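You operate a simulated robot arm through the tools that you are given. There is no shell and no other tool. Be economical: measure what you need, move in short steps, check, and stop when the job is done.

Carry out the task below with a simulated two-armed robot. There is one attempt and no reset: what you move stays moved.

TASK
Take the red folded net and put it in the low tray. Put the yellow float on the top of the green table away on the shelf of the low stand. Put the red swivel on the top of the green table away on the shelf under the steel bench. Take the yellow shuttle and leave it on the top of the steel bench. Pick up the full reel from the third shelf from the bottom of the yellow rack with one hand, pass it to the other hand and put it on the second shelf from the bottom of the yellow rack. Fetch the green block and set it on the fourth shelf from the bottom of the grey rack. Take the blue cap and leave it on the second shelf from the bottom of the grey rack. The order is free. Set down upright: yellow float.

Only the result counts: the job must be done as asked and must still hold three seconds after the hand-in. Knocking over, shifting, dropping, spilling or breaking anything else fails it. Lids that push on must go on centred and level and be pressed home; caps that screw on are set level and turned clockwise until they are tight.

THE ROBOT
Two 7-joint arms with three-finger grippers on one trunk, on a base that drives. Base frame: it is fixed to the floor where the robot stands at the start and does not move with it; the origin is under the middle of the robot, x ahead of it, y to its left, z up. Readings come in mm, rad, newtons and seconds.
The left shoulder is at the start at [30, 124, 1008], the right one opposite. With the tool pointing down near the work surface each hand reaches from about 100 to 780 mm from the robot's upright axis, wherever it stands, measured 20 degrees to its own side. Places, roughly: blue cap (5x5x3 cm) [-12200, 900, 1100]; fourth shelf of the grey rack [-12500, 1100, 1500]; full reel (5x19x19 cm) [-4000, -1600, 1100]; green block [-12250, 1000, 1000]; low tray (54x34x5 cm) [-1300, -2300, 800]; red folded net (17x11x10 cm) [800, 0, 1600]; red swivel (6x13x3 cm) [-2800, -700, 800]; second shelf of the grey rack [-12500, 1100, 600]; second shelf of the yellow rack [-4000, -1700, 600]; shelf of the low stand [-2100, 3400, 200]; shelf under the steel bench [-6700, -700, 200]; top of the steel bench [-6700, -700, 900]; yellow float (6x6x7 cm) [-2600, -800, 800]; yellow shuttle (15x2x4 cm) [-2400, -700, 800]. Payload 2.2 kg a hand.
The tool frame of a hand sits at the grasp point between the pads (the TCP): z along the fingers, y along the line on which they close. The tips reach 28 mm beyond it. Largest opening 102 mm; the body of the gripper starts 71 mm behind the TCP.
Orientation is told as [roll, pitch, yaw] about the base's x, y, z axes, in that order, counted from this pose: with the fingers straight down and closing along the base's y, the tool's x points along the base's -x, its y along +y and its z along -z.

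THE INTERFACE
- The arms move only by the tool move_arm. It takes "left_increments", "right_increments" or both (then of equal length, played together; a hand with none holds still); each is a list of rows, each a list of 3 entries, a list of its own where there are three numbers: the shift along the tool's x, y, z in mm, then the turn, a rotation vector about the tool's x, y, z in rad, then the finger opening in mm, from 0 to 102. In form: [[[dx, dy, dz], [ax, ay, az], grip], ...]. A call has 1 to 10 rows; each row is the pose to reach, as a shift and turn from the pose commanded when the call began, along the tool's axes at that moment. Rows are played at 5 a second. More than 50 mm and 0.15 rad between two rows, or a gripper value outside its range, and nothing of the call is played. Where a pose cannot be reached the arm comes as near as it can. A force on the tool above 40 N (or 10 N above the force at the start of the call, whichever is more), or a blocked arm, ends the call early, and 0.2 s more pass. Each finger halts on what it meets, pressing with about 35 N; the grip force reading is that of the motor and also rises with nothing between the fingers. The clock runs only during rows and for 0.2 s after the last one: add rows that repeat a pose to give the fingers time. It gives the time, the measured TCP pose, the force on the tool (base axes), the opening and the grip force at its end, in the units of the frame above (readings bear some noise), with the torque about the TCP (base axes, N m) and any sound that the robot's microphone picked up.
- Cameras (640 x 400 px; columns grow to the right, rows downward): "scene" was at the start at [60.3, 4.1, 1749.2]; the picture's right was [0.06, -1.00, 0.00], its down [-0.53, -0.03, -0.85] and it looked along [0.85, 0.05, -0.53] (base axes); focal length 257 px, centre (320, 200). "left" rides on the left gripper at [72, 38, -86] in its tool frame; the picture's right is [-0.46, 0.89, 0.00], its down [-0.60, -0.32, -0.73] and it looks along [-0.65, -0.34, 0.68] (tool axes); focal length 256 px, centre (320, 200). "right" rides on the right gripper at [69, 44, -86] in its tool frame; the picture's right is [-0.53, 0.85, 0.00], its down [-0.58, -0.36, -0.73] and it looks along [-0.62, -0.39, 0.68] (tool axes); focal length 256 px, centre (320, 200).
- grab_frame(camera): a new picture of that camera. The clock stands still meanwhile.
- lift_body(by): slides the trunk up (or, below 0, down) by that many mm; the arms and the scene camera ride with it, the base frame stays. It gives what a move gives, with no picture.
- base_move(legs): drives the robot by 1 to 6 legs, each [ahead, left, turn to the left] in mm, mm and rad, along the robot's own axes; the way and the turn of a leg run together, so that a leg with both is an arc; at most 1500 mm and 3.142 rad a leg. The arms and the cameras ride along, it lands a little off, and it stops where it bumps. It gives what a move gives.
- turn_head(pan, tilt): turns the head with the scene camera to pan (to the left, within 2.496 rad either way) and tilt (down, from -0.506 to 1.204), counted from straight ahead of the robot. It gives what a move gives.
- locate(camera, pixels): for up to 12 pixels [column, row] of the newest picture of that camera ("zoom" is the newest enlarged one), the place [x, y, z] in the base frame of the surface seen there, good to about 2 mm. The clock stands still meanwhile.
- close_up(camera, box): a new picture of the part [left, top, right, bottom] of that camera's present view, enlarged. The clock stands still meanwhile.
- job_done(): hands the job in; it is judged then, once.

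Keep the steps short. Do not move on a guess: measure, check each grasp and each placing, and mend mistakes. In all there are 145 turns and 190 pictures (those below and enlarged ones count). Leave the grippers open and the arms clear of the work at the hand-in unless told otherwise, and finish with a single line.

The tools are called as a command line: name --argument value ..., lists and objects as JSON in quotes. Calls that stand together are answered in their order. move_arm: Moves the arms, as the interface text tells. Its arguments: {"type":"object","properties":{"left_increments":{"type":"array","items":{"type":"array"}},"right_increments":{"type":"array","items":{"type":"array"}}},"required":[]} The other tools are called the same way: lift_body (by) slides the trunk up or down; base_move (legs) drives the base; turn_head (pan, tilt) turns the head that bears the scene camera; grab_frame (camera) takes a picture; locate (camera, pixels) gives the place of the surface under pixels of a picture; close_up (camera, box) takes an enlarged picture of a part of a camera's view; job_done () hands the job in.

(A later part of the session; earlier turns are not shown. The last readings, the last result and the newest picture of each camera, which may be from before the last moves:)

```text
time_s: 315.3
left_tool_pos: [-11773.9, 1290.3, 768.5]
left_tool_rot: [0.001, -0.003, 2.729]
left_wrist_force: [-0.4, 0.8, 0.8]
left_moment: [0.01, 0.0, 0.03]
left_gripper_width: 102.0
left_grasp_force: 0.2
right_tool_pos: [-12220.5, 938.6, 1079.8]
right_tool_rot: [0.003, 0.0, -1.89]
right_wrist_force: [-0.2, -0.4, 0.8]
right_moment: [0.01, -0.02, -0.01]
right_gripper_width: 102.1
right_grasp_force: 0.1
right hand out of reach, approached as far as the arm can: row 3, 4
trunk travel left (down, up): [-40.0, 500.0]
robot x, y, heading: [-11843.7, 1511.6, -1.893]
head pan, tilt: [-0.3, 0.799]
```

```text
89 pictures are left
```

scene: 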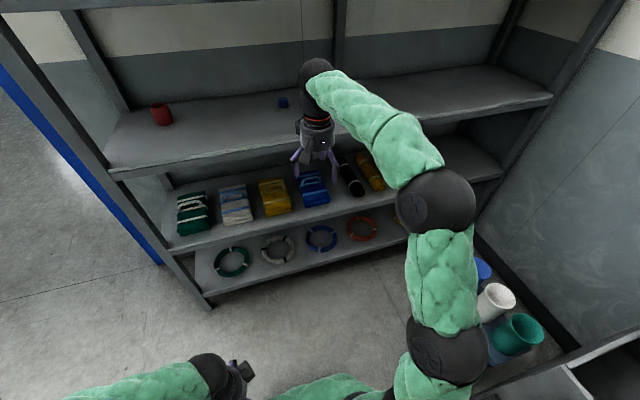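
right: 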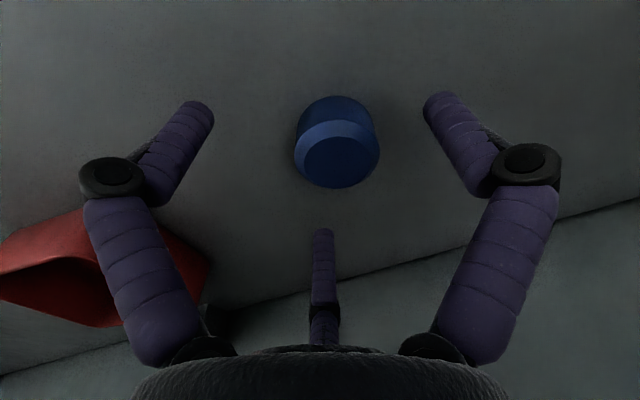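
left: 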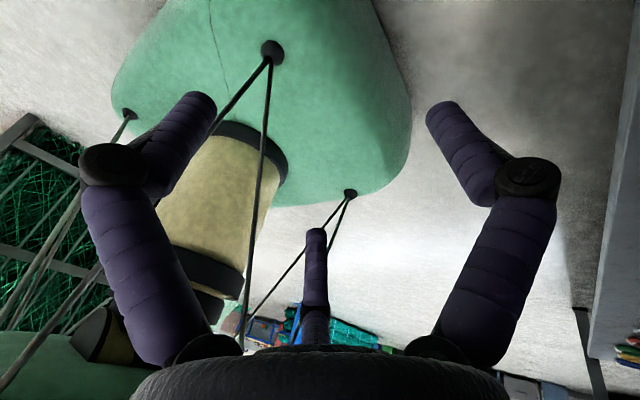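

Nearly centred; reach limit hit by ~7 mm. Move the base 12 mm forward and descend 10 mm.

base_move --legs '[[20, 0, 0]]'

move_arm --right_increments '[[[13, 0, 6], [0, 0, 0], 102], [[13, 0, 13], [0, 0, 0], 102], [[13, 0, 13], [0, 0, 0], 102]]'

grab_frame --camera "right"

locate --camera "right" --pixels '[[337, 160], [310, 150], [365, 150], [337, 180], [337, 105]]'

```text
time_s: 316.1
left_tool_pos: [-11780.5, 1270.7, 768.7]
left_tool_rot: [0.0, -0.004, 2.728]
left_wrist_force: [0.5, 0.4, -1.2]
left_moment: [0.01, -0.04, 0.0]
left_gripper_width: 102.2
left_grasp_force: 0.0
right_tool_pos: [-12227.0, 917.0, 1078.1]
right_tool_rot: [0.001, 0.002, -1.889]
right_wrist_force: [-0.2, 0.1, -0.1]
right_moment: [0.06, 0.01, 0.04]
right_gripper_width: 102.0
right_grasp_force: 0.0
trunk travel left (down, up): [-40.0, 500.0]
robot x, y, heading: [-11850.3, 1491.6, -1.89]
head pan, tilt: [-0.3, 0.799]
```

```text
time_s: 316.9
left_tool_pos: [-11781.2, 1271.1, 768.0]
left_tool_rot: [-0.001, -0.004, 2.729]
left_wrist_force: [0.9, -0.5, -0.6]
left_moment: [-0.03, 0.0, 0.0]
left_gripper_width: 102.0
left_grasp_force: 0.0
right_tool_pos: [-12223.5, 931.2, 1066.5]
right_tool_rot: [0.002, 0.003, -1.891]
right_wrist_force: [-0.2, -0.2, -0.5]
right_moment: [0.02, 0.0, 0.02]
right_gripper_width: 102.3
right_grasp_force: 0.1
trunk travel left (down, up): [-40.0, 500.0]
robot x, y, heading: [-11854.2, 1491.4, -1.891]
head pan, tilt: [-0.3, 0.799]
```

```text
88 pictures are left
```

right: 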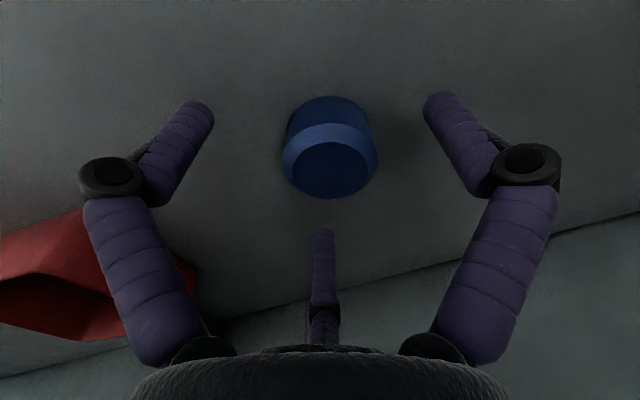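

```text
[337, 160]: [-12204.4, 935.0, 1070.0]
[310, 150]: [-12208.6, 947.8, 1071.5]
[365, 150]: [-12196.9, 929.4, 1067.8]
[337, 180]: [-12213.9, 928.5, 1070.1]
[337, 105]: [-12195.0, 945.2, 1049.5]
```

Three fingers centre a round cap, so shift 12 mm left and 6 mm back, then close.

move_arm --right_increments '[[[6, 12, 0], [0, 0, 0], 102], [[6, 12, 0], [0, 0, 0], 70], [[6, 12, 0], [0, 0, 0], 40], [[6, 12, 0], [0, 0, 0], 30], [[6, 12, 0], [0, 0, 0], 30]]'

grab_frame --camera "right"

```text
time_s: 318.1
left_tool_pos: [-11781.2, 1272.2, 769.2]
left_tool_rot: [0.0, -0.003, 2.731]
left_wrist_force: [0.2, 0.4, 0.8]
left_moment: [-0.03, -0.03, 0.0]
left_gripper_width: 102.1
left_grasp_force: 0.1
right_tool_pos: [-12210.9, 932.2, 1066.6]
right_tool_rot: [0.002, -0.001, -1.891]
right_wrist_force: [-2.5, -0.9, 5.8]
right_moment: [-0.11, 0.17, -0.02]
right_gripper_width: 43.5
right_grasp_force: 10.2
trunk travel left (down, up): [-40.0, 500.0]
robot x, y, heading: [-11853.5, 1490.1, -1.89]
head pan, tilt: [-0.3, 0.799]
```

```text
87 pictures are left
```

right: 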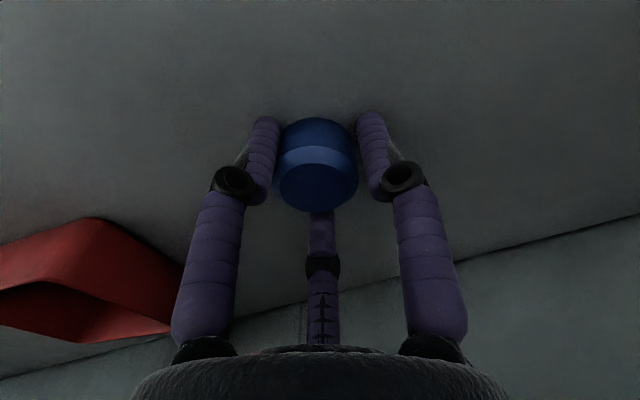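

Tighten fully and lift 18 mm.

move_arm --right_increments '[[[0, 0, 0], [0, 0, 0], 0], [[0, 0, 0], [0, 0, 0], 0], [[0, 0, -10], [0, 0, 0], 0], [[0, 0, -18], [0, 0, 0], 0]]'

grab_frame --camera "right"

```text
time_s: 319.1
left_tool_pos: [-11779.2, 1271.5, 767.6]
left_tool_rot: [0.0, -0.002, 2.729]
left_wrist_force: [-0.3, -0.3, 0.4]
left_moment: [0.01, 0.0, -0.02]
left_gripper_width: 102.0
left_grasp_force: 0.1
right_tool_pos: [-12210.5, 931.2, 1083.0]
right_tool_rot: [0.002, 0.003, -1.889]
right_wrist_force: [-0.6, -0.5, -0.1]
right_moment: [-0.01, 0.0, -0.02]
right_gripper_width: 42.1
right_grasp_force: 35.5
trunk travel left (down, up): [-40.0, 500.0]
robot x, y, heading: [-11849.3, 1493.6, -1.894]
head pan, tilt: [-0.3, 0.799]
```

```text
86 pictures are left
```

right: 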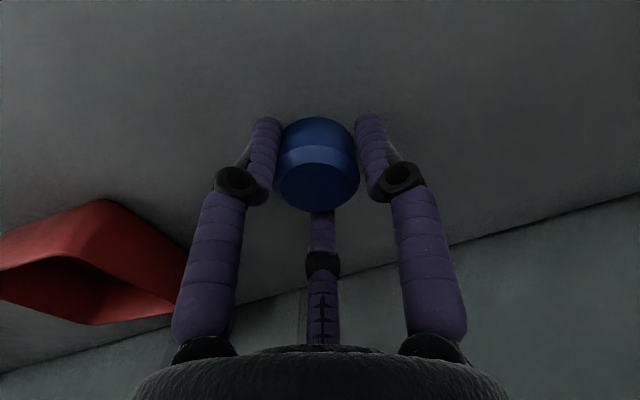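

Cap held firmly. Back out 480 mm, then lower the right hand for the second shelf.

base_move --legs '[[-480, 0, 0]]'

lift_body --by -40

move_arm --right_increments '[[[0, 0, 40], [0, 0, 0], 0], [[0, 0, 80], [0, 0, 0], 0], [[0, 0, 120], [0, 0, 0], 0], [[0, 0, 160], [0, 0, 0], 0], [[0, 0, 200], [0, 0, 0], 0], [[0, 0, 240], [0, 0, 0], 0], [[0, 0, 280], [0, 0, 0], 0], [[0, 0, 320], [0, 0, 0], 0], [[0, 0, 360], [0, 0, 0], 0]]'

base_move --legs '[[100, -330, 0]]'

grab_frame --camera "scene"

```text
time_s: 321.9
left_tool_pos: [-11628.3, 1728.0, 769.0]
left_tool_rot: [-0.001, -0.007, 2.74]
left_wrist_force: [-0.2, 0.2, 0.1]
left_moment: [-0.04, 0.0, -0.02]
left_gripper_width: 102.0
left_grasp_force: 0.0
right_tool_pos: [-12055.9, 1384.8, 1083.0]
right_tool_rot: [-0.001, 0.002, -1.878]
right_wrist_force: [0.1, 0.4, 0.0]
right_moment: [0.01, -0.04, 0.0]
right_gripper_width: 39.8
right_grasp_force: 35.3
trunk travel left (down, up): [-40.0, 500.0]
robot x, y, heading: [-11701.1, 1945.5, -1.88]
head pan, tilt: [-0.3, 0.799]
```

```text
time_s: 322.8
left_tool_pos: [-11628.9, 1727.5, 729.5]
left_tool_rot: [0.0, -0.004, 2.74]
left_wrist_force: [-0.8, -0.4, 0.6]
left_moment: [-0.02, -0.01, -0.01]
left_gripper_width: 101.7
left_grasp_force: 0.1
right_tool_pos: [-12054.9, 1384.8, 1043.9]
right_tool_rot: [-0.001, 0.0, -1.88]
right_wrist_force: [0.2, 0.1, -0.4]
right_moment: [0.01, 0.01, -0.02]
right_gripper_width: 40.0
right_grasp_force: 35.4
trunk travel left (down, up): [0.0, 540.0]
robot x, y, heading: [-11706.6, 1947.9, -1.881]
head pan, tilt: [-0.3, 0.799]
```

```text
time_s: 324.8
left_tool_pos: [-11628.9, 1728.0, 729.9]
left_tool_rot: [-0.001, -0.003, 2.742]
left_wrist_force: [-0.3, 0.6, 0.3]
left_moment: [0.03, 0.03, -0.02]
left_gripper_width: 102.0
left_grasp_force: 0.2
right_tool_pos: [-12057.3, 1384.4, 683.3]
right_tool_rot: [0.002, -0.001, -1.882]
right_wrist_force: [-0.7, -0.4, -0.6]
right_moment: [-0.01, 0.01, 0.01]
right_gripper_width: 39.8
right_grasp_force: 34.8
trunk travel left (down, up): [0.0, 540.0]
robot x, y, heading: [-11705.1, 1949.1, -1.879]
head pan, tilt: [-0.3, 0.799]
```

```text
time_s: 327.0
left_tool_pos: [-11975.6, 1735.2, 728.1]
left_tool_rot: [0.0, -0.004, 2.742]
left_wrist_force: [0.7, -1.2, -0.3]
left_moment: [0.01, -0.01, 0.03]
left_gripper_width: 101.9
left_grasp_force: 0.1
right_tool_pos: [-12402.2, 1389.7, 683.8]
right_tool_rot: [0.002, 0.001, -1.879]
right_wrist_force: [0.1, -0.3, 0.3]
right_moment: [-0.02, -0.04, -0.01]
right_gripper_width: 39.6
right_grasp_force: 35.0
trunk travel left (down, up): [0.0, 540.0]
robot x, y, heading: [-12047.2, 1953.4, -1.876]
head pan, tilt: [-0.3, 0.799]
```

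```text
85 pictures are left
```

scene: 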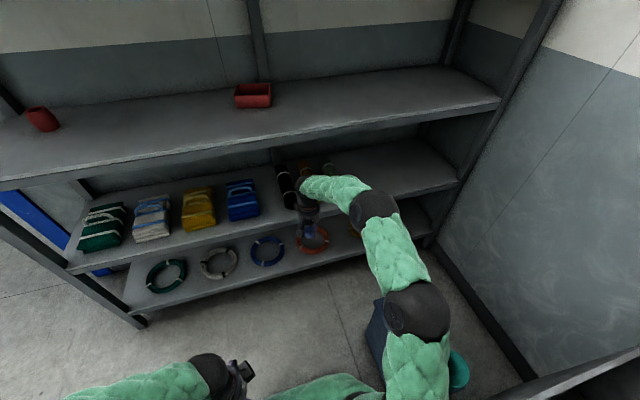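

Now arc: turn right 0.57 while moving in, keeping the hand in front of the rack.

base_move --legs '[[190, 43, -0.567]]'

turn_head --pan -0.1 --tilt 0.85

grab_frame --camera "scene"

grab_frame --camera "right"

```text
time_s: 329.0
left_tool_pos: [-12175.7, 1546.9, 728.4]
left_tool_rot: [0.001, -0.003, 2.172]
left_wrist_force: [-0.7, 0.5, 0.2]
left_moment: [-0.01, -0.02, 0.01]
left_gripper_width: 102.0
left_grasp_force: 0.1
right_tool_pos: [-12720.1, 1488.3, 683.5]
right_tool_rot: [0.0, 0.002, -2.448]
right_wrist_force: [0.0, -0.3, -0.2]
right_moment: [0.01, 0.02, 0.02]
right_gripper_width: 40.0
right_grasp_force: 34.7
trunk travel left (down, up): [0.0, 540.0]
robot x, y, heading: [-12116.5, 1769.0, -2.451]
head pan, tilt: [-0.3, 0.799]
```

```text
time_s: 329.7
left_tool_pos: [-12175.6, 1548.5, 728.8]
left_tool_rot: [0.0, -0.004, 2.173]
left_wrist_force: [-0.1, 0.3, 0.9]
left_moment: [0.03, 0.02, -0.01]
left_gripper_width: 102.3
left_grasp_force: 0.1
right_tool_pos: [-12720.9, 1489.5, 683.8]
right_tool_rot: [0.0, 0.002, -2.451]
right_wrist_force: [0.6, 1.0, -0.7]
right_moment: [0.03, 0.01, 0.0]
right_gripper_width: 39.9
right_grasp_force: 35.0
trunk travel left (down, up): [0.0, 540.0]
robot x, y, heading: [-12119.7, 1768.4, -2.449]
head pan, tilt: [-0.099, 0.85]
```

```text
84 pictures are left
```

scene: 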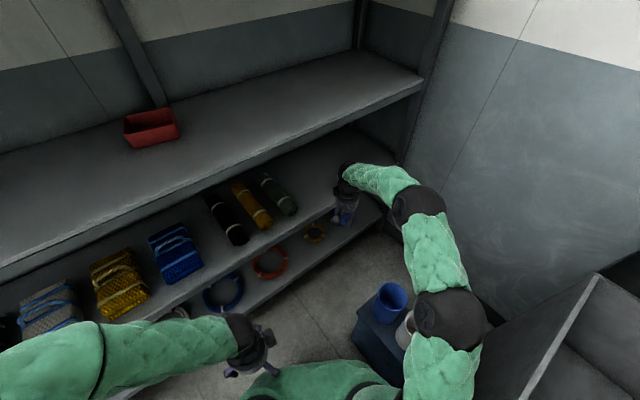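

```text
83 pictures are left
```

right: 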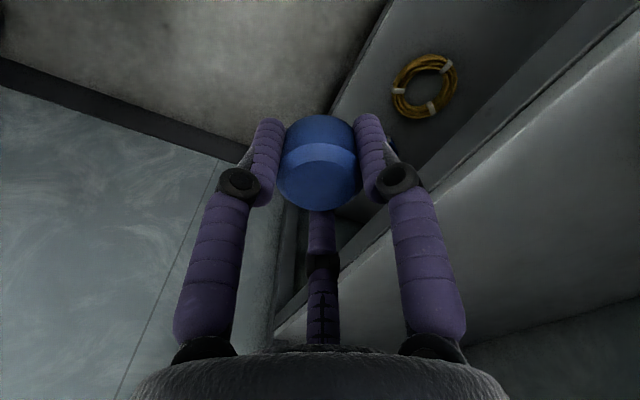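

Go straight into the shelf by 180 mm.

base_move --legs '[[153, 95, 0]]'

grab_frame --camera "right"

locate --camera "right" --pixels '[[180, 60], [450, 60], [560, 150], [420, 30], [520, 300], [320, 140]]'

```text
time_s: 331.2
left_tool_pos: [-12234.4, 1378.5, 727.7]
left_tool_rot: [-0.001, -0.002, 2.172]
left_wrist_force: [-0.1, 0.1, 0.4]
left_moment: [-0.03, 0.02, 0.02]
left_gripper_width: 102.1
left_grasp_force: 0.1
right_tool_pos: [-12777.7, 1320.6, 680.0]
right_tool_rot: [0.0, 0.008, -2.446]
right_wrist_force: [1.0, 0.4, -0.8]
right_moment: [0.0, -0.04, -0.02]
right_gripper_width: 39.6
right_grasp_force: 34.8
trunk travel left (down, up): [0.0, 540.0]
robot x, y, heading: [-12176.4, 1601.1, -2.451]
head pan, tilt: [-0.099, 0.85]
```

```text
82 pictures are left
```

right: 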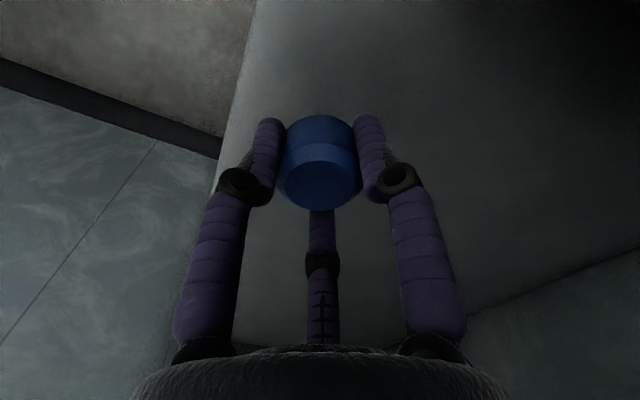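

```text
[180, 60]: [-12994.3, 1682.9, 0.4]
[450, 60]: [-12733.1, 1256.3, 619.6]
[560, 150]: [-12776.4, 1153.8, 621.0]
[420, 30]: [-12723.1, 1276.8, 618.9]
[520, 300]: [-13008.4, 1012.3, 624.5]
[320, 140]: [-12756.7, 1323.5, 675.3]
```

Lower 29 mm onto the shelf.

move_arm --right_increments '[[[0, 0, 15], [0, 0, 0], 0], [[0, 0, 26], [0, 0, 0], 0], [[0, 0, 31], [0, 0, 0], 0], [[0, 0, 31], [0, 0, 0], 0]]'

grab_frame --camera "right"

```text
time_s: 332.2
left_tool_pos: [-12233.9, 1377.2, 728.2]
left_tool_rot: [0.0, -0.004, 2.171]
left_wrist_force: [0.7, -0.6, 0.9]
left_moment: [-0.01, 0.0, -0.01]
left_gripper_width: 101.9
left_grasp_force: 0.2
right_tool_pos: [-12776.8, 1319.8, 649.4]
right_tool_rot: [0.001, 0.008, -2.447]
right_wrist_force: [0.0, 0.7, 0.8]
right_moment: [0.0, 0.03, -0.01]
right_gripper_width: 39.8
right_grasp_force: 35.9
trunk travel left (down, up): [0.0, 540.0]
robot x, y, heading: [-12180.6, 1606.3, -2.445]
head pan, tilt: [-0.099, 0.85]
```

```text
81 pictures are left
```

right: 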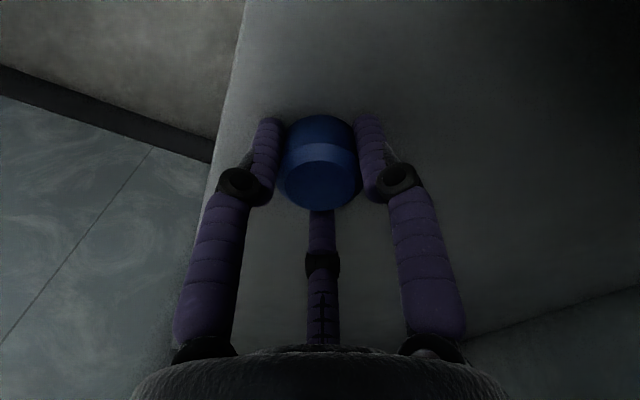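

At shelf height. Open, rise 35 mm and check.

move_arm --right_increments '[[[0, 0, 0], [0, 0, 0], 46], [[0, 0, 0], [0, 0, 0], 60], [[0, 0, 0], [0, 0, 0], 90], [[0, 0, -15], [0, 0, 0], 90], [[0, 0, -35], [0, 0, 0], 90]]'

grab_frame --camera "right"

```text
time_s: 333.4
left_tool_pos: [-12234.9, 1377.7, 727.9]
left_tool_rot: [-0.001, -0.005, 2.171]
left_wrist_force: [-0.4, 0.4, -0.4]
left_moment: [0.0, 0.03, -0.01]
left_gripper_width: 101.9
left_grasp_force: 0.1
right_tool_pos: [-12775.7, 1320.9, 679.8]
right_tool_rot: [0.001, 0.018, -2.445]
right_wrist_force: [0.3, 0.8, -0.2]
right_moment: [-0.01, -0.02, -0.01]
right_gripper_width: 90.1
right_grasp_force: 0.0
trunk travel left (down, up): [0.0, 540.0]
robot x, y, heading: [-12175.8, 1603.1, -2.454]
head pan, tilt: [-0.099, 0.85]
```

```text
80 pictures are left
```

right: 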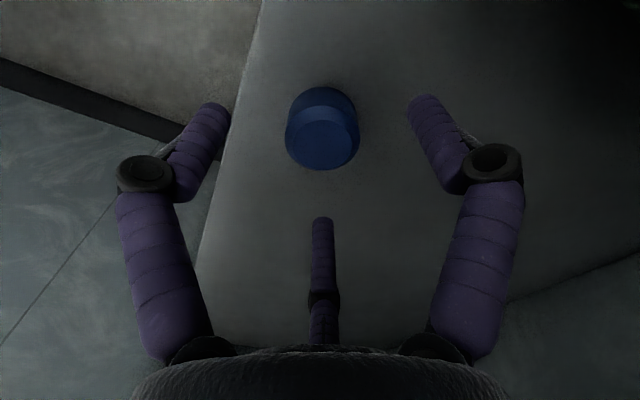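

Cap stands on the shelf. The gap between two fingers points exactly along the retreat (+b), so I open fully, drop 5 mm away from the shelf above, and back straight out.

move_arm --right_increments '[[[0, 0, 5], [0, 0, 0], 102], [[0, 0, 5], [0, 0, 0], 102]]'

base_move --legs '[[-170, -106, 0]]'

grab_frame --camera "right"

grab_frame --camera "scene"

```text
time_s: 334.0
left_tool_pos: [-12233.5, 1377.5, 728.6]
left_tool_rot: [0.0, -0.003, 2.172]
left_wrist_force: [-0.3, -0.9, 1.4]
left_moment: [-0.03, -0.01, -0.02]
left_gripper_width: 102.0
left_grasp_force: 0.1
right_tool_pos: [-12777.3, 1319.9, 679.7]
right_tool_rot: [0.003, 0.01, -2.447]
right_wrist_force: [0.3, -0.2, 0.3]
right_moment: [0.0, -0.03, -0.01]
right_gripper_width: 101.8
right_grasp_force: 0.0
trunk travel left (down, up): [0.0, 540.0]
robot x, y, heading: [-12177.2, 1602.3, -2.444]
head pan, tilt: [-0.099, 0.85]
```

```text
time_s: 335.6
left_tool_pos: [-12171.0, 1571.2, 729.1]
left_tool_rot: [0.001, -0.004, 2.172]
left_wrist_force: [-0.2, 0.3, 0.9]
left_moment: [-0.01, -0.01, -0.02]
left_gripper_width: 101.8
left_grasp_force: 0.2
right_tool_pos: [-12715.1, 1512.9, 680.7]
right_tool_rot: [-0.001, 0.008, -2.447]
right_wrist_force: [-0.2, -0.1, -0.8]
right_moment: [0.02, -0.02, -0.01]
right_gripper_width: 102.3
right_grasp_force: 0.2
trunk travel left (down, up): [0.0, 540.0]
robot x, y, heading: [-12110.8, 1795.4, -2.448]
head pan, tilt: [-0.099, 0.85]
```

```text
79 pictures are left
```

right: 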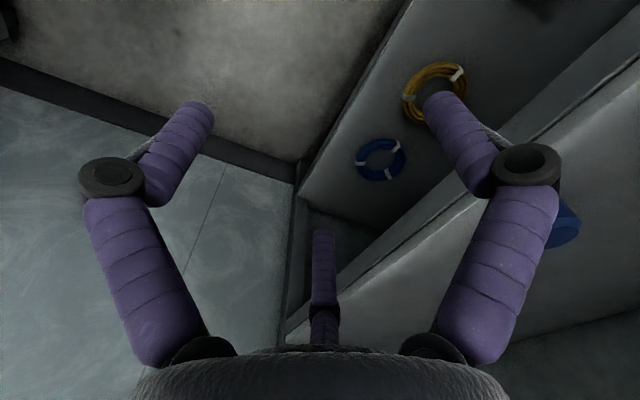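

```text
78 pictures are left
```

scene: 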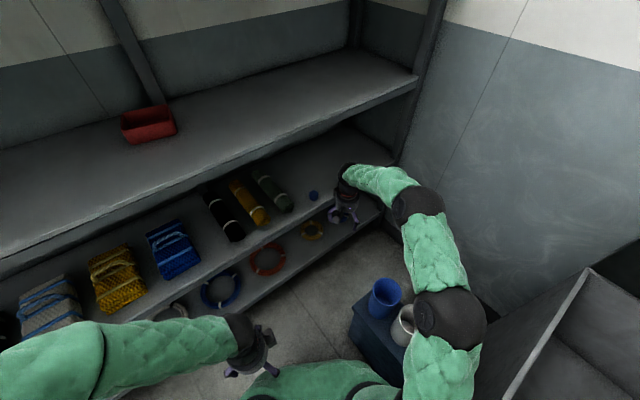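

Cap is on the second shelf. Now clear the corner diagonally, turn to +a and drive back toward the yellow rack.

base_move --legs '[[-413, 97, 0], [0, 0, 2.127], [1500, 30, 0], [1500, 30, 0], [1500, 0, 0], [1500, 0, 0]]'

lift_body --by 300

turn_head --pan -0.2 --tilt 0.5

grab_frame --camera "scene"

```text
refused: leg 3 is longer than a leg can be; nothing moved
```

```text
time_s: 338.6
left_tool_pos: [-12170.6, 1570.2, 1028.5]
left_tool_rot: [0.0, -0.002, 2.17]
left_wrist_force: [0.5, 0.3, -0.5]
left_moment: [0.01, 0.01, 0.01]
left_gripper_width: 102.1
left_grasp_force: 0.0
right_tool_pos: [-12714.8, 1511.1, 980.1]
right_tool_rot: [0.001, 0.009, -2.447]
right_wrist_force: [-0.1, 0.3, 0.1]
right_moment: [0.02, -0.02, 0.0]
right_gripper_width: 102.1
right_grasp_force: 0.1
trunk travel left (down, up): [-300.0, 240.0]
robot x, y, heading: [-12115.6, 1795.0, -2.451]
head pan, tilt: [-0.099, 0.85]
```

```text
time_s: 339.5
left_tool_pos: [-12171.4, 1570.0, 1029.0]
left_tool_rot: [0.0, -0.003, 2.172]
left_wrist_force: [-0.4, 0.1, 0.0]
left_moment: [0.0, -0.03, 0.02]
left_gripper_width: 102.2
left_grasp_force: 0.0
right_tool_pos: [-12715.2, 1512.6, 979.3]
right_tool_rot: [0.0, 0.008, -2.447]
right_wrist_force: [-0.3, -0.6, -0.6]
right_moment: [0.0, 0.01, 0.02]
right_gripper_width: 102.0
right_grasp_force: 0.1
trunk travel left (down, up): [-300.0, 240.0]
robot x, y, heading: [-12114.4, 1795.1, -2.452]
head pan, tilt: [-0.201, 0.499]
```

```text
77 pictures are left
```

scene: 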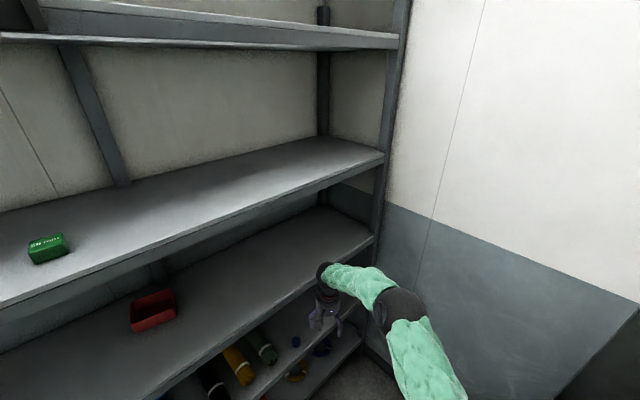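

Leg slightly too long; retry with 1480 mm legs.

base_move --legs '[[-413, 97, 0], [0, 0, 2.127], [1480, 30, 0], [1480, 30, 0], [1480, 0, 0], [1480, 0, 0]]'

turn_head --pan -0.3 --tilt 0.5

grab_frame --camera "scene"

```text
time_s: 375.0
left_tool_pos: [-5840.7, 369.1, 1028.7]
left_tool_rot: [-0.001, -0.003, -1.944]
left_wrist_force: [0.3, 0.1, -0.7]
left_moment: [0.01, -0.01, 0.03]
left_gripper_width: 102.1
left_grasp_force: 0.1
right_tool_pos: [-5486.0, -47.7, 979.3]
right_tool_rot: [0.0, 0.008, -0.279]
right_wrist_force: [-0.3, 0.5, -0.3]
right_moment: [-0.02, -0.01, -0.01]
right_gripper_width: 102.2
right_grasp_force: 0.1
trunk travel left (down, up): [-300.0, 240.0]
robot x, y, heading: [-6060.3, 289.2, -0.283]
head pan, tilt: [-0.201, 0.499]
```

```text
time_s: 375.6
left_tool_pos: [-5841.5, 368.8, 1030.4]
left_tool_rot: [-0.001, -0.004, -1.946]
left_wrist_force: [0.6, -0.2, -0.9]
left_moment: [-0.02, -0.03, -0.01]
left_gripper_width: 101.9
left_grasp_force: 0.2
right_tool_pos: [-5487.2, -48.3, 979.6]
right_tool_rot: [0.0, 0.008, -0.28]
right_wrist_force: [-0.7, 0.7, -1.4]
right_moment: [0.05, -0.03, 0.02]
right_gripper_width: 101.9
right_grasp_force: 0.1
trunk travel left (down, up): [-300.0, 240.0]
robot x, y, heading: [-6056.2, 289.7, -0.281]
head pan, tilt: [-0.3, 0.499]
```

```text
76 pictures are left
```

scene: 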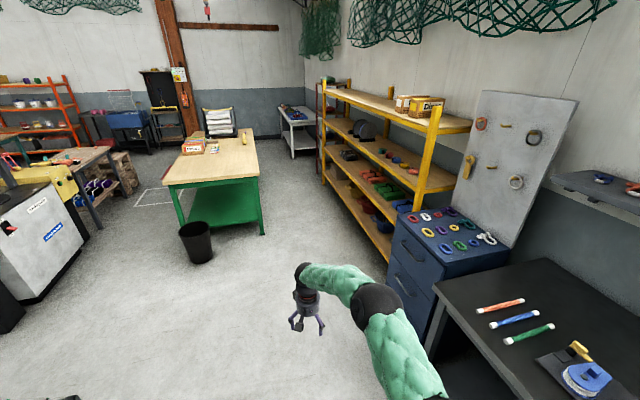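

Fix heading, retract the right hand 220 mm, drive to the reel's place and face the rack.

move_arm --right_increments '[[[45, 0, -15], [0, 0, 0], 102], [[90, 0, -30], [0, 0, 0], 102], [[135, 0, -45], [0, 0, 0], 102], [[180, 0, -60], [0, 0, 0], 102], [[220, 0, -70], [0, 0, 0], 102]]'

base_move --legs '[[0, 0, -0.041], [1350, 0, 0], [1366, -390, 0], [0, 0, -1.571]]'

turn_head --pan -0.1 --tilt 0.6

grab_frame --camera "scene"

close_up --camera "scene" --box '[240, 120, 480, 270]'

```text
time_s: 376.8
left_tool_pos: [-5841.2, 368.8, 1029.7]
left_tool_rot: [0.002, -0.005, -1.944]
left_wrist_force: [-0.6, 1.5, -0.8]
left_moment: [0.01, -0.03, -0.01]
left_gripper_width: 101.9
left_grasp_force: 0.1
right_tool_pos: [-5697.5, 11.4, 1054.0]
right_tool_rot: [0.002, 0.007, -0.279]
right_wrist_force: [-0.6, -0.3, 0.0]
right_moment: [0.02, -0.01, 0.0]
right_gripper_width: 101.8
right_grasp_force: 0.1
trunk travel left (down, up): [-300.0, 240.0]
robot x, y, heading: [-6057.4, 284.8, -0.286]
head pan, tilt: [-0.3, 0.499]
```

```text
time_s: 394.6
left_tool_pos: [-3532.8, -1226.2, 1028.9]
left_tool_rot: [0.001, -0.003, 2.718]
left_wrist_force: [-0.3, -0.1, 0.3]
left_moment: [-0.01, -0.01, -0.04]
left_gripper_width: 102.0
left_grasp_force: 0.2
right_tool_pos: [-3896.4, -1351.3, 1052.6]
right_tool_rot: [0.0, 0.01, -1.899]
right_wrist_force: [-0.2, -0.4, 0.5]
right_moment: [0.01, 0.01, 0.03]
right_gripper_width: 101.8
right_grasp_force: 0.0
trunk travel left (down, up): [-300.0, 240.0]
robot x, y, heading: [-3597.5, -1003.2, -1.902]
head pan, tilt: [-0.3, 0.499]
```

```text
time_s: 395.3
left_tool_pos: [-3531.7, -1226.8, 1028.8]
left_tool_rot: [-0.001, -0.003, 2.719]
left_wrist_force: [0.4, 0.7, 0.5]
left_moment: [0.0, -0.01, 0.02]
left_gripper_width: 102.0
left_grasp_force: 0.1
right_tool_pos: [-3897.6, -1351.2, 1053.0]
right_tool_rot: [0.001, 0.01, -1.899]
right_wrist_force: [0.9, 0.9, -0.2]
right_moment: [0.02, 0.0, -0.01]
right_gripper_width: 102.0
right_grasp_force: 0.1
trunk travel left (down, up): [-300.0, 240.0]
robot x, y, heading: [-3600.4, -1006.9, -1.9]
head pan, tilt: [-0.099, 0.6]
```

```text
75 pictures are left
```

scene: 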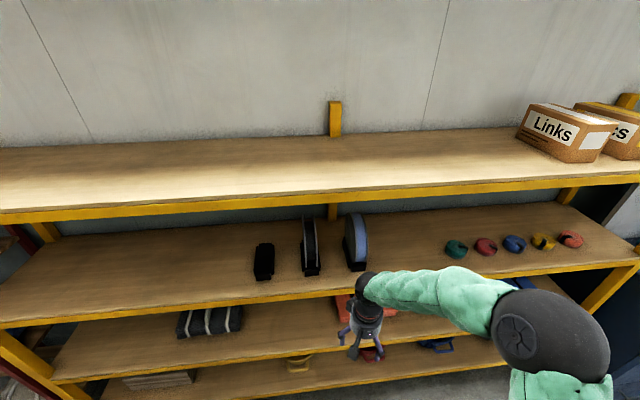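

```text
2.67 times, centred on (360, 195) of scene
```

zoom: 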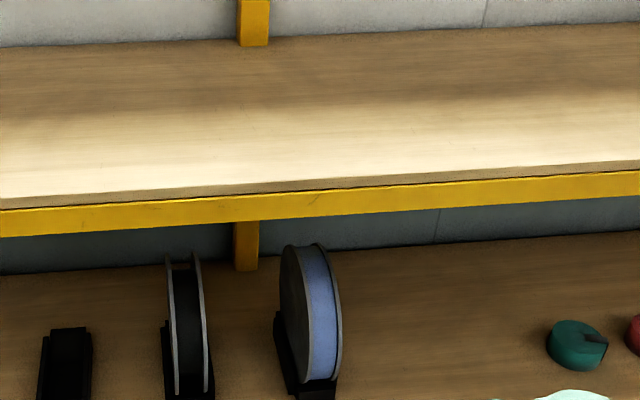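

The full (blue-wound) reel stands in a cradle at (357,243). Measure it, the shelves and free space on the second shelf.

locate --camera "scene" --pixels '[[358, 217], [357, 240], [356, 258], [346, 240], [366, 240], [358, 267], [285, 290], [285, 199], [280, 325], [265, 360], [290, 345], [245, 328]]'

close_up --camera "scene" --box '[320, 200, 400, 250]'

grab_frame --camera "right"

```text
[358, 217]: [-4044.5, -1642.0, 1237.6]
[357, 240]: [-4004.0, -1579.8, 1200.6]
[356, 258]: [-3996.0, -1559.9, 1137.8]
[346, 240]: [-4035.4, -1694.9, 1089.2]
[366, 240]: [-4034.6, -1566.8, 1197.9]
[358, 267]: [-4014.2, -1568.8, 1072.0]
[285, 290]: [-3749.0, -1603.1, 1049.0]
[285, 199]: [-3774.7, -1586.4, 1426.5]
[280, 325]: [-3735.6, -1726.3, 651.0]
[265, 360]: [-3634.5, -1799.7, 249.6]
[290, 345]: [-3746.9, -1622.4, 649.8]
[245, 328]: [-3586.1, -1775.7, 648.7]
```

```text
8.00 times, centred on (360, 225) of scene
```

zoom: 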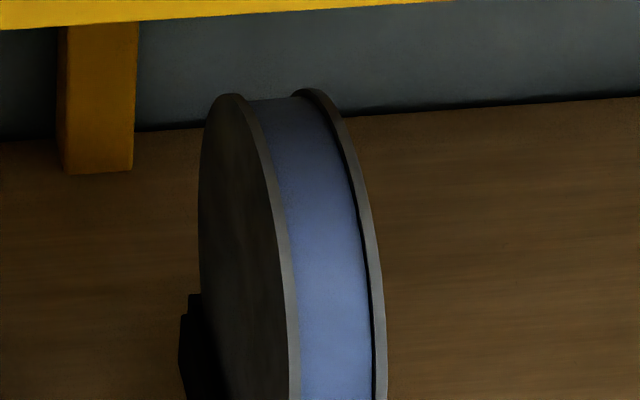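

```text
72 pictures are left
```

right: 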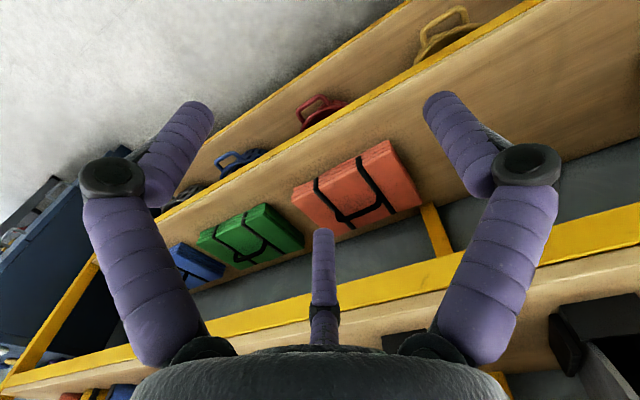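

Reel: centre ≈ a −3300, b −2845, z 1150 (radius 95); second shelf z=650 is free around a≈−3020. Bring the right hand to a 45°-tilted pre-grasp in front of the upper rim.

move_arm --right_increments '[[[-10, -6, -40], [0, -0.098, 0], 102], [[-25, -12, -80], [0, -0.196, 0], 102], [[-45, -18, -115], [0, -0.294, 0], 102], [[-75, -24, -145], [0, -0.392, 0], 102], [[-105, -30, -170], [0, -0.49, 0], 102], [[-140, -36, -190], [0, -0.589, 0], 102], [[-178, -42, -200], [0, -0.687, 0], 102], [[-215, -47, -207], [0, -0.785, 0], 102]]'

grab_frame --camera "right"

close_up --camera "scene" --box '[240, 140, 480, 290]'

```text
time_s: 397.1
left_tool_pos: [-3532.1, -1225.9, 1027.8]
left_tool_rot: [0.002, -0.003, 2.719]
left_wrist_force: [-0.5, -0.9, -0.5]
left_moment: [0.02, 0.0, -0.01]
left_gripper_width: 102.3
left_grasp_force: 0.1
right_tool_pos: [-4011.4, -1543.0, 1257.4]
right_tool_rot: [0.0, -0.777, -1.9]
right_wrist_force: [-0.2, 0.0, 0.4]
right_moment: [0.02, -0.03, -0.01]
right_gripper_width: 101.8
right_grasp_force: 0.0
trunk travel left (down, up): [-300.0, 240.0]
robot x, y, heading: [-3602.4, -1005.5, -1.901]
head pan, tilt: [-0.099, 0.6]
```

```text
71 pictures are left
```

right: 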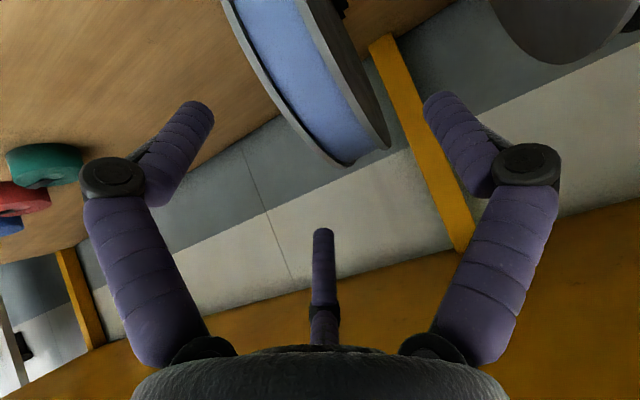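

```text
2.67 times, centred on (360, 215) of scene
```

zoom: 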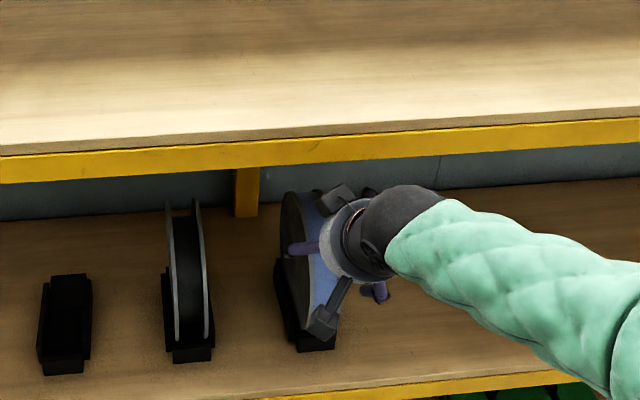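

locate --camera "right" --pixels '[[340, 163], [386, 147], [365, 155], [255, 50], [330, 30], [290, 60], [322, 235]]'

```text
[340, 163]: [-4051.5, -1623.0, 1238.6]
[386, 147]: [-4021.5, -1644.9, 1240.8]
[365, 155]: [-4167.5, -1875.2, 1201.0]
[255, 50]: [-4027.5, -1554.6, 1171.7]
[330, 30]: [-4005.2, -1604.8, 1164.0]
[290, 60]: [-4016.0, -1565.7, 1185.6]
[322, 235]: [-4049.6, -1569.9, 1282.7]
```

The reel lies centred between the fingers. Advance 85 mm along the fingers and close.

move_arm --right_increments '[[[2, 0, 30], [0, 0, 0], 102], [[3, 0, 60], [0, 0, 0], 102], [[3, 0, 85], [0, 0, 0], 102], [[3, 0, 85], [0, 0, 0], 70], [[3, 0, 85], [0, 0, 0], 30], [[3, 0, 85], [0, 0, 0], 0], [[3, 0, 85], [0, 0, 0], 0]]'

grab_frame --camera "right"

close_up --camera "scene" --box '[240, 140, 480, 290]'

```text
time_s: 398.7
left_tool_pos: [-3532.3, -1225.1, 1028.1]
left_tool_rot: [0.0, -0.002, 2.72]
left_wrist_force: [-0.4, 0.1, 0.5]
left_moment: [0.02, 0.02, 0.03]
left_gripper_width: 101.8
left_grasp_force: 0.1
right_tool_pos: [-4031.6, -1596.8, 1196.0]
right_tool_rot: [0.002, -0.776, -1.902]
right_wrist_force: [-0.9, 2.4, 3.0]
right_moment: [-0.09, 0.16, -0.12]
right_gripper_width: 59.9
right_grasp_force: 35.4
trunk travel left (down, up): [-300.0, 240.0]
robot x, y, heading: [-3598.7, -1006.7, -1.903]
head pan, tilt: [-0.099, 0.6]
```

```text
69 pictures are left
```

right: 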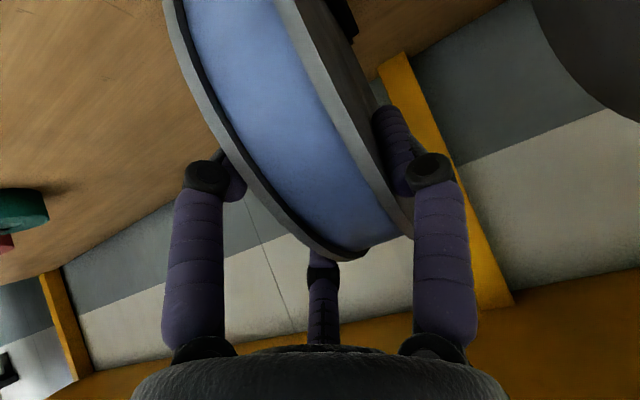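

```text
2.67 times, centred on (360, 215) of scene
```

zoom: 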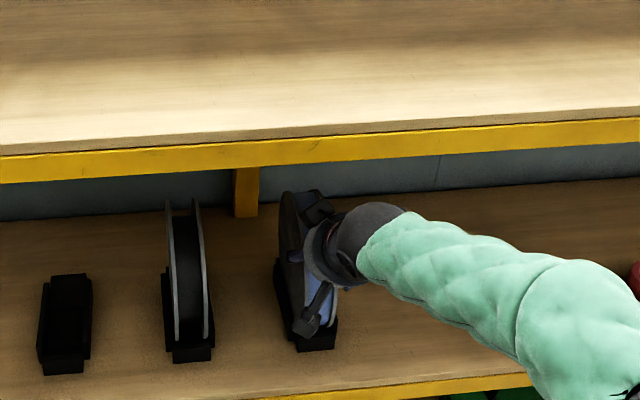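

Gripped at 60 mm. Lift 70 mm straight up out of the cradle and check.

move_arm --right_increments '[[[-10, 0, -11], [0, 0, 0], 0], [[-25, 0, -25], [0, 0, 0], 0], [[-49, 0, -50], [0, 0, 0], 0], [[-49, 0, -50], [0, 0, 0], 0]]'

close_up --camera "scene" --box '[240, 140, 480, 290]'

```text
time_s: 399.7
left_tool_pos: [-3532.4, -1226.1, 1028.8]
left_tool_rot: [0.001, -0.001, 2.719]
left_wrist_force: [-0.1, 0.0, 0.6]
left_moment: [0.0, -0.01, 0.01]
left_gripper_width: 102.0
left_grasp_force: 0.1
right_tool_pos: [-4031.1, -1596.8, 1263.3]
right_tool_rot: [0.001, -0.774, -1.9]
right_wrist_force: [-0.7, 0.1, -7.5]
right_moment: [0.38, -0.05, 0.04]
right_gripper_width: 59.7
right_grasp_force: 34.9
trunk travel left (down, up): [-300.0, 240.0]
robot x, y, heading: [-3600.1, -1007.8, -1.9]
head pan, tilt: [-0.099, 0.6]
```

```text
2.67 times, centred on (360, 215) of scene
```

zoom: 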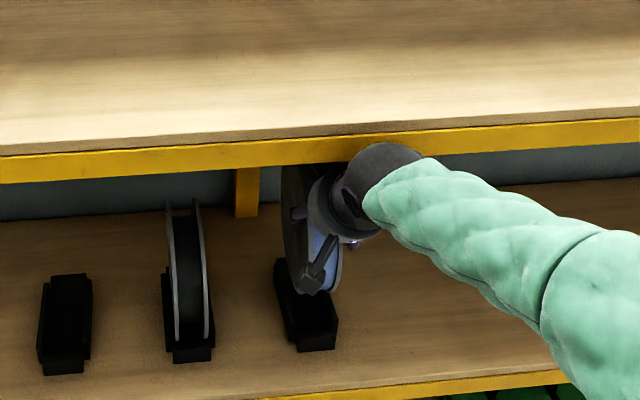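

Reel is free of the cradle (7.5 N), cradle stays put. Retract the right hand with the reel; meanwhile raise and un-rotate the left hand for the hand-over.

move_arm --right_increments '[[[30.7, 0, -30.1], [0, 0, 0], 0], [[61, 0, -60], [0, 0, 0], 0], [[92, 0, -90], [0, 0, 0], 0], [[122, 23, -120], [0, 0, 0], 0], [[153, 46, -150], [0, 0, 0], 0], [[184, 69, -180], [0, 0, 0], 0], [[215, 92, -211], [0, 0, 0], 0]]' --left_increments '[[[0, 0, -45], [0, 0, -0.14], 102], [[0, 0, -90], [0, 0, -0.29], 102], [[0, 0, -135], [0, 0, -0.44], 102], [[0, 0, -180], [0, 0, -0.59], 102], [[0, 0, -225], [0, 0, -0.74], 102], [[0, 0, -270], [0, 0, -0.89], 102], [[0, 0, -315], [0, 0, -1.04], 102]]'

grab_frame --camera "scene"

```text
time_s: 401.3
left_tool_pos: [-3528.9, -1227.1, 1348.4]
left_tool_rot: [-0.001, -0.001, -2.521]
left_wrist_force: [0.2, -0.1, -1.1]
left_moment: [0.01, 0.01, -0.04]
left_gripper_width: 101.9
left_grasp_force: 0.1
right_tool_pos: [-3846.8, -1339.7, 1266.6]
right_tool_rot: [0.003, -0.777, -1.901]
right_wrist_force: [-0.3, 0.2, -7.8]
right_moment: [0.36, -0.06, -0.02]
right_gripper_width: 59.9
right_grasp_force: 35.2
trunk travel left (down, up): [-300.0, 240.0]
robot x, y, heading: [-3600.4, -1002.8, -1.894]
head pan, tilt: [-0.099, 0.6]
```

```text
66 pictures are left
```

scene: 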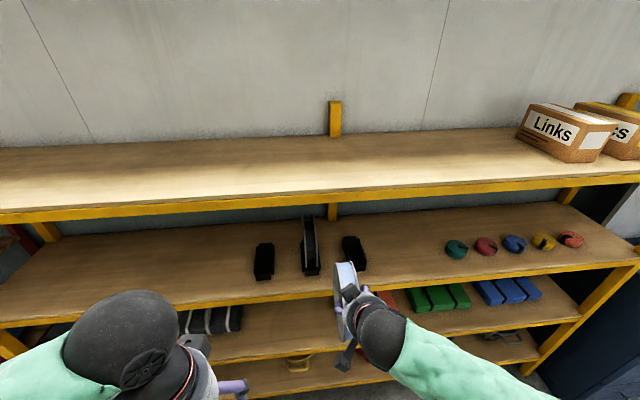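

Reel clear of the rack. Now tip the right hand up (fingers ~15° above horizontal) toward the centre, and finish un-rotating the left hand.

move_arm --right_increments '[[[8, 12, 2], [0, -0.132, 0], 0], [[15, 24, 4], [0, -0.264, 0], 0], [[23, 36, 6], [0, -0.396, 0], 0], [[30, 48, 9], [0, -0.528, 0], 0], [[38, 60, 11], [0, -0.66, 0], 0], [[45, 72, 13], [0, -0.792, 0], 0], [[53, 84, 15], [0, -0.924, 0], 0], [[60, 95, 17], [0, -1.057, 0], 0]]' --left_increments '[[[0, 0, -15], [0, 0, -0.12], 102], [[0, 0, -30], [0, 0, -0.25], 102], [[0, 0, -45], [0, 0, -0.37], 102], [[0, 0, -60], [0, 0, -0.5], 102], [[0, 0, -75], [0, 0, -0.624], 102], [[0, 0, -90], [0, 0, -0.624], 102], [[0, 0, -90], [0, 0, -0.624], 102], [[0, 0, -90], [0, 0, -0.624], 102]]'

turn_head --pan 0.0 --tilt 0.9

grab_frame --camera "scene"

grab_frame --camera "left"

```text
time_s: 403.1
left_tool_pos: [-3529.7, -1229.0, 1433.9]
left_tool_rot: [-0.002, 0.002, -1.899]
left_wrist_force: [0.1, -0.6, -0.6]
left_moment: [0.06, 0.04, -0.03]
left_gripper_width: 102.2
left_grasp_force: 0.0
right_tool_pos: [-3744.2, -1343.8, 1210.0]
right_tool_rot: [-3.141, -1.309, 1.244]
right_wrist_force: [0.5, 0.0, -6.3]
right_moment: [0.5, -0.11, 0.01]
right_gripper_width: 59.5
right_grasp_force: 35.0
trunk travel left (down, up): [-300.0, 240.0]
robot x, y, heading: [-3597.5, -1004.0, -1.898]
head pan, tilt: [-0.099, 0.6]
```

```text
time_s: 403.9
left_tool_pos: [-3530.6, -1226.7, 1435.7]
left_tool_rot: [-0.004, 0.0, -1.9]
left_wrist_force: [-0.8, -0.2, -0.4]
left_moment: [-0.01, 0.02, -0.01]
left_gripper_width: 101.8
left_grasp_force: 0.1
right_tool_pos: [-3746.5, -1342.8, 1210.6]
right_tool_rot: [3.137, -1.308, 1.248]
right_wrist_force: [0.1, 0.7, -7.0]
right_moment: [0.49, -0.07, -0.01]
right_gripper_width: 59.7
right_grasp_force: 34.8
trunk travel left (down, up): [-300.0, 240.0]
robot x, y, heading: [-3599.2, -1003.3, -1.901]
head pan, tilt: [0.0, 0.901]
```

```text
65 pictures are left
```

scene: 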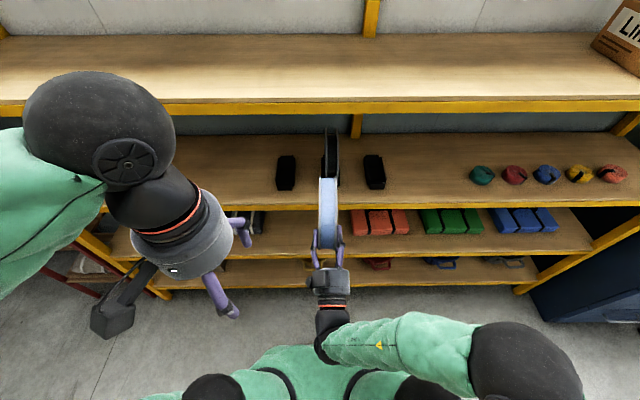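

```text
64 pictures are left
```

left: 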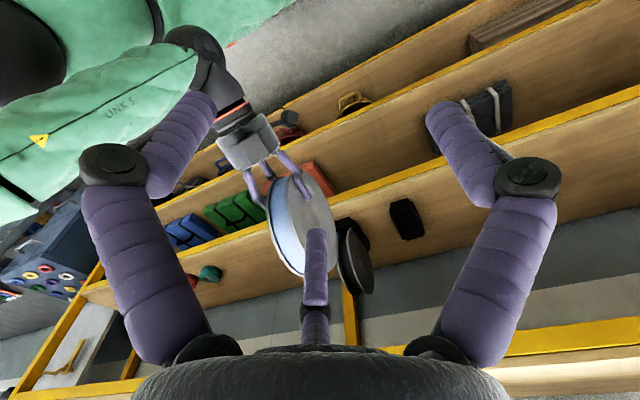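

Right hand presents the reel nicely. Bring the left hand above it, tilted slightly back toward the robot.

move_arm --left_increments '[[[-34, -18, 0], [0, 0.05, 0], 102], [[-69, -37, 0], [0, 0.1, 0], 102], [[-103, -56, 0], [0, 0.15, 0], 102], [[-137, -74, 0], [0, 0.2, 0], 102], [[-172, -93, 5], [0, 0.25, 0], 102], [[-206, -111, 10], [0, 0.3, 0], 102], [[-240, -130, 20], [0, 0.35, 0], 102], [[-275, -148, 30], [0, 0.4, 0], 102], [[-309, -167, 45], [0, 0.436, 0], 102]]'

grab_frame --camera "left"

grab_frame --camera "scene"

```text
time_s: 405.9
left_tool_pos: [-3763.9, -1430.6, 1357.6]
left_tool_rot: [-0.005, 0.437, -1.9]
left_wrist_force: [0.6, -0.1, 0.5]
left_moment: [0.0, 0.01, 0.0]
left_gripper_width: 101.8
left_grasp_force: 0.1
left hand out of reach, approached as far as the arm can: row 8, 9
right_tool_pos: [-3746.7, -1343.8, 1209.9]
right_tool_rot: [3.14, -1.311, 1.244]
right_wrist_force: [-0.3, -0.5, -6.4]
right_moment: [0.47, -0.1, -0.01]
right_gripper_width: 59.5
right_grasp_force: 35.0
trunk travel left (down, up): [-300.0, 240.0]
robot x, y, heading: [-3597.5, -1007.1, -1.901]
head pan, tilt: [0.0, 0.901]
```

```text
63 pictures are left
```

left: 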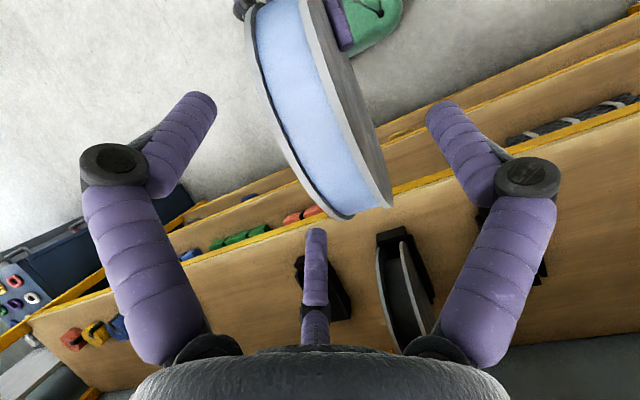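

```text
62 pictures are left
```

scene: 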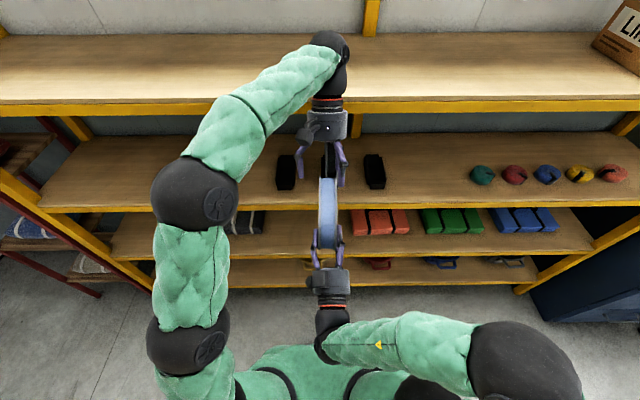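

Left hand is right above the reel. Measure the flanges for centring.

locate --camera "left" --pixels '[[340, 213], [388, 203], [300, 155], [360, 130], [265, 90], [330, 60]]'

```text
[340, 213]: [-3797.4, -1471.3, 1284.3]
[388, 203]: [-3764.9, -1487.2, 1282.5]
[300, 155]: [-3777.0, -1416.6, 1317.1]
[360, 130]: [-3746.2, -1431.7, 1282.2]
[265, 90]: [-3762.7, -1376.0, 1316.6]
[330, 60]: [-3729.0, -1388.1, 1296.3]
```

Reel centre is F 427, z 1225; left TCP needs to drop 74 mm and shift 8 mm. Move down and close the left hand.

move_arm --left_increments '[[[-8, -8, 17], [0, 0, 0], 102], [[-16, -8, 34], [0, 0, 0], 102], [[-31, -8, 67], [0, 0, 0], 102], [[-31, -8, 67], [0, 0, 0], 70], [[-31, -8, 67], [0, 0, 0], 30], [[-31, -8, 67], [0, 0, 0], 0], [[-31, -8, 67], [0, 0, 0], 0]]'

grab_frame --camera "left"

grab_frame --camera "scene"

```text
time_s: 407.5
left_tool_pos: [-3771.7, -1429.1, 1283.8]
left_tool_rot: [-0.009, 0.437, -1.901]
left_wrist_force: [-29.0, 9.1, 10.9]
left_moment: [1.38, 0.03, 1.69]
left_gripper_width: 59.7
left_grasp_force: 34.7
right_tool_pos: [-3743.8, -1343.3, 1209.0]
right_tool_rot: [-3.128, -1.312, 1.235]
right_wrist_force: [28.7, -10.0, -18.1]
right_moment: [0.8, 1.75, 1.05]
right_gripper_width: 59.8
right_grasp_force: 35.1
trunk travel left (down, up): [-300.0, 240.0]
robot x, y, heading: [-3605.5, -1006.5, -1.901]
head pan, tilt: [0.0, 0.901]
```

```text
61 pictures are left
```

left: 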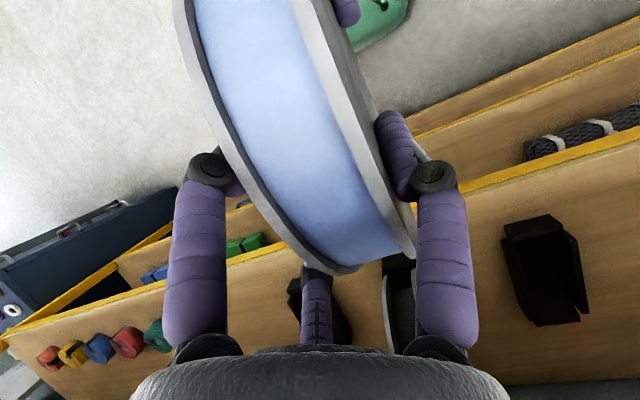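

```text
60 pictures are left
```

scene: 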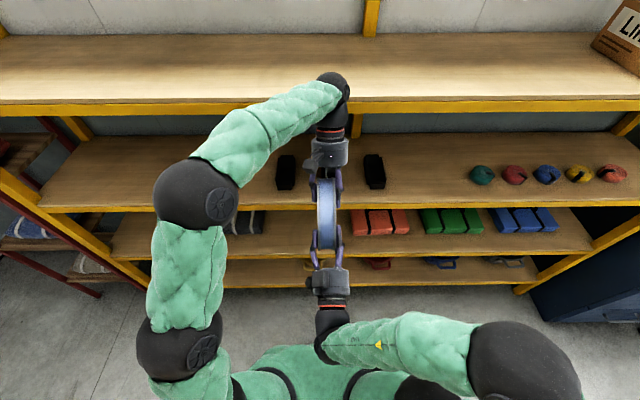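

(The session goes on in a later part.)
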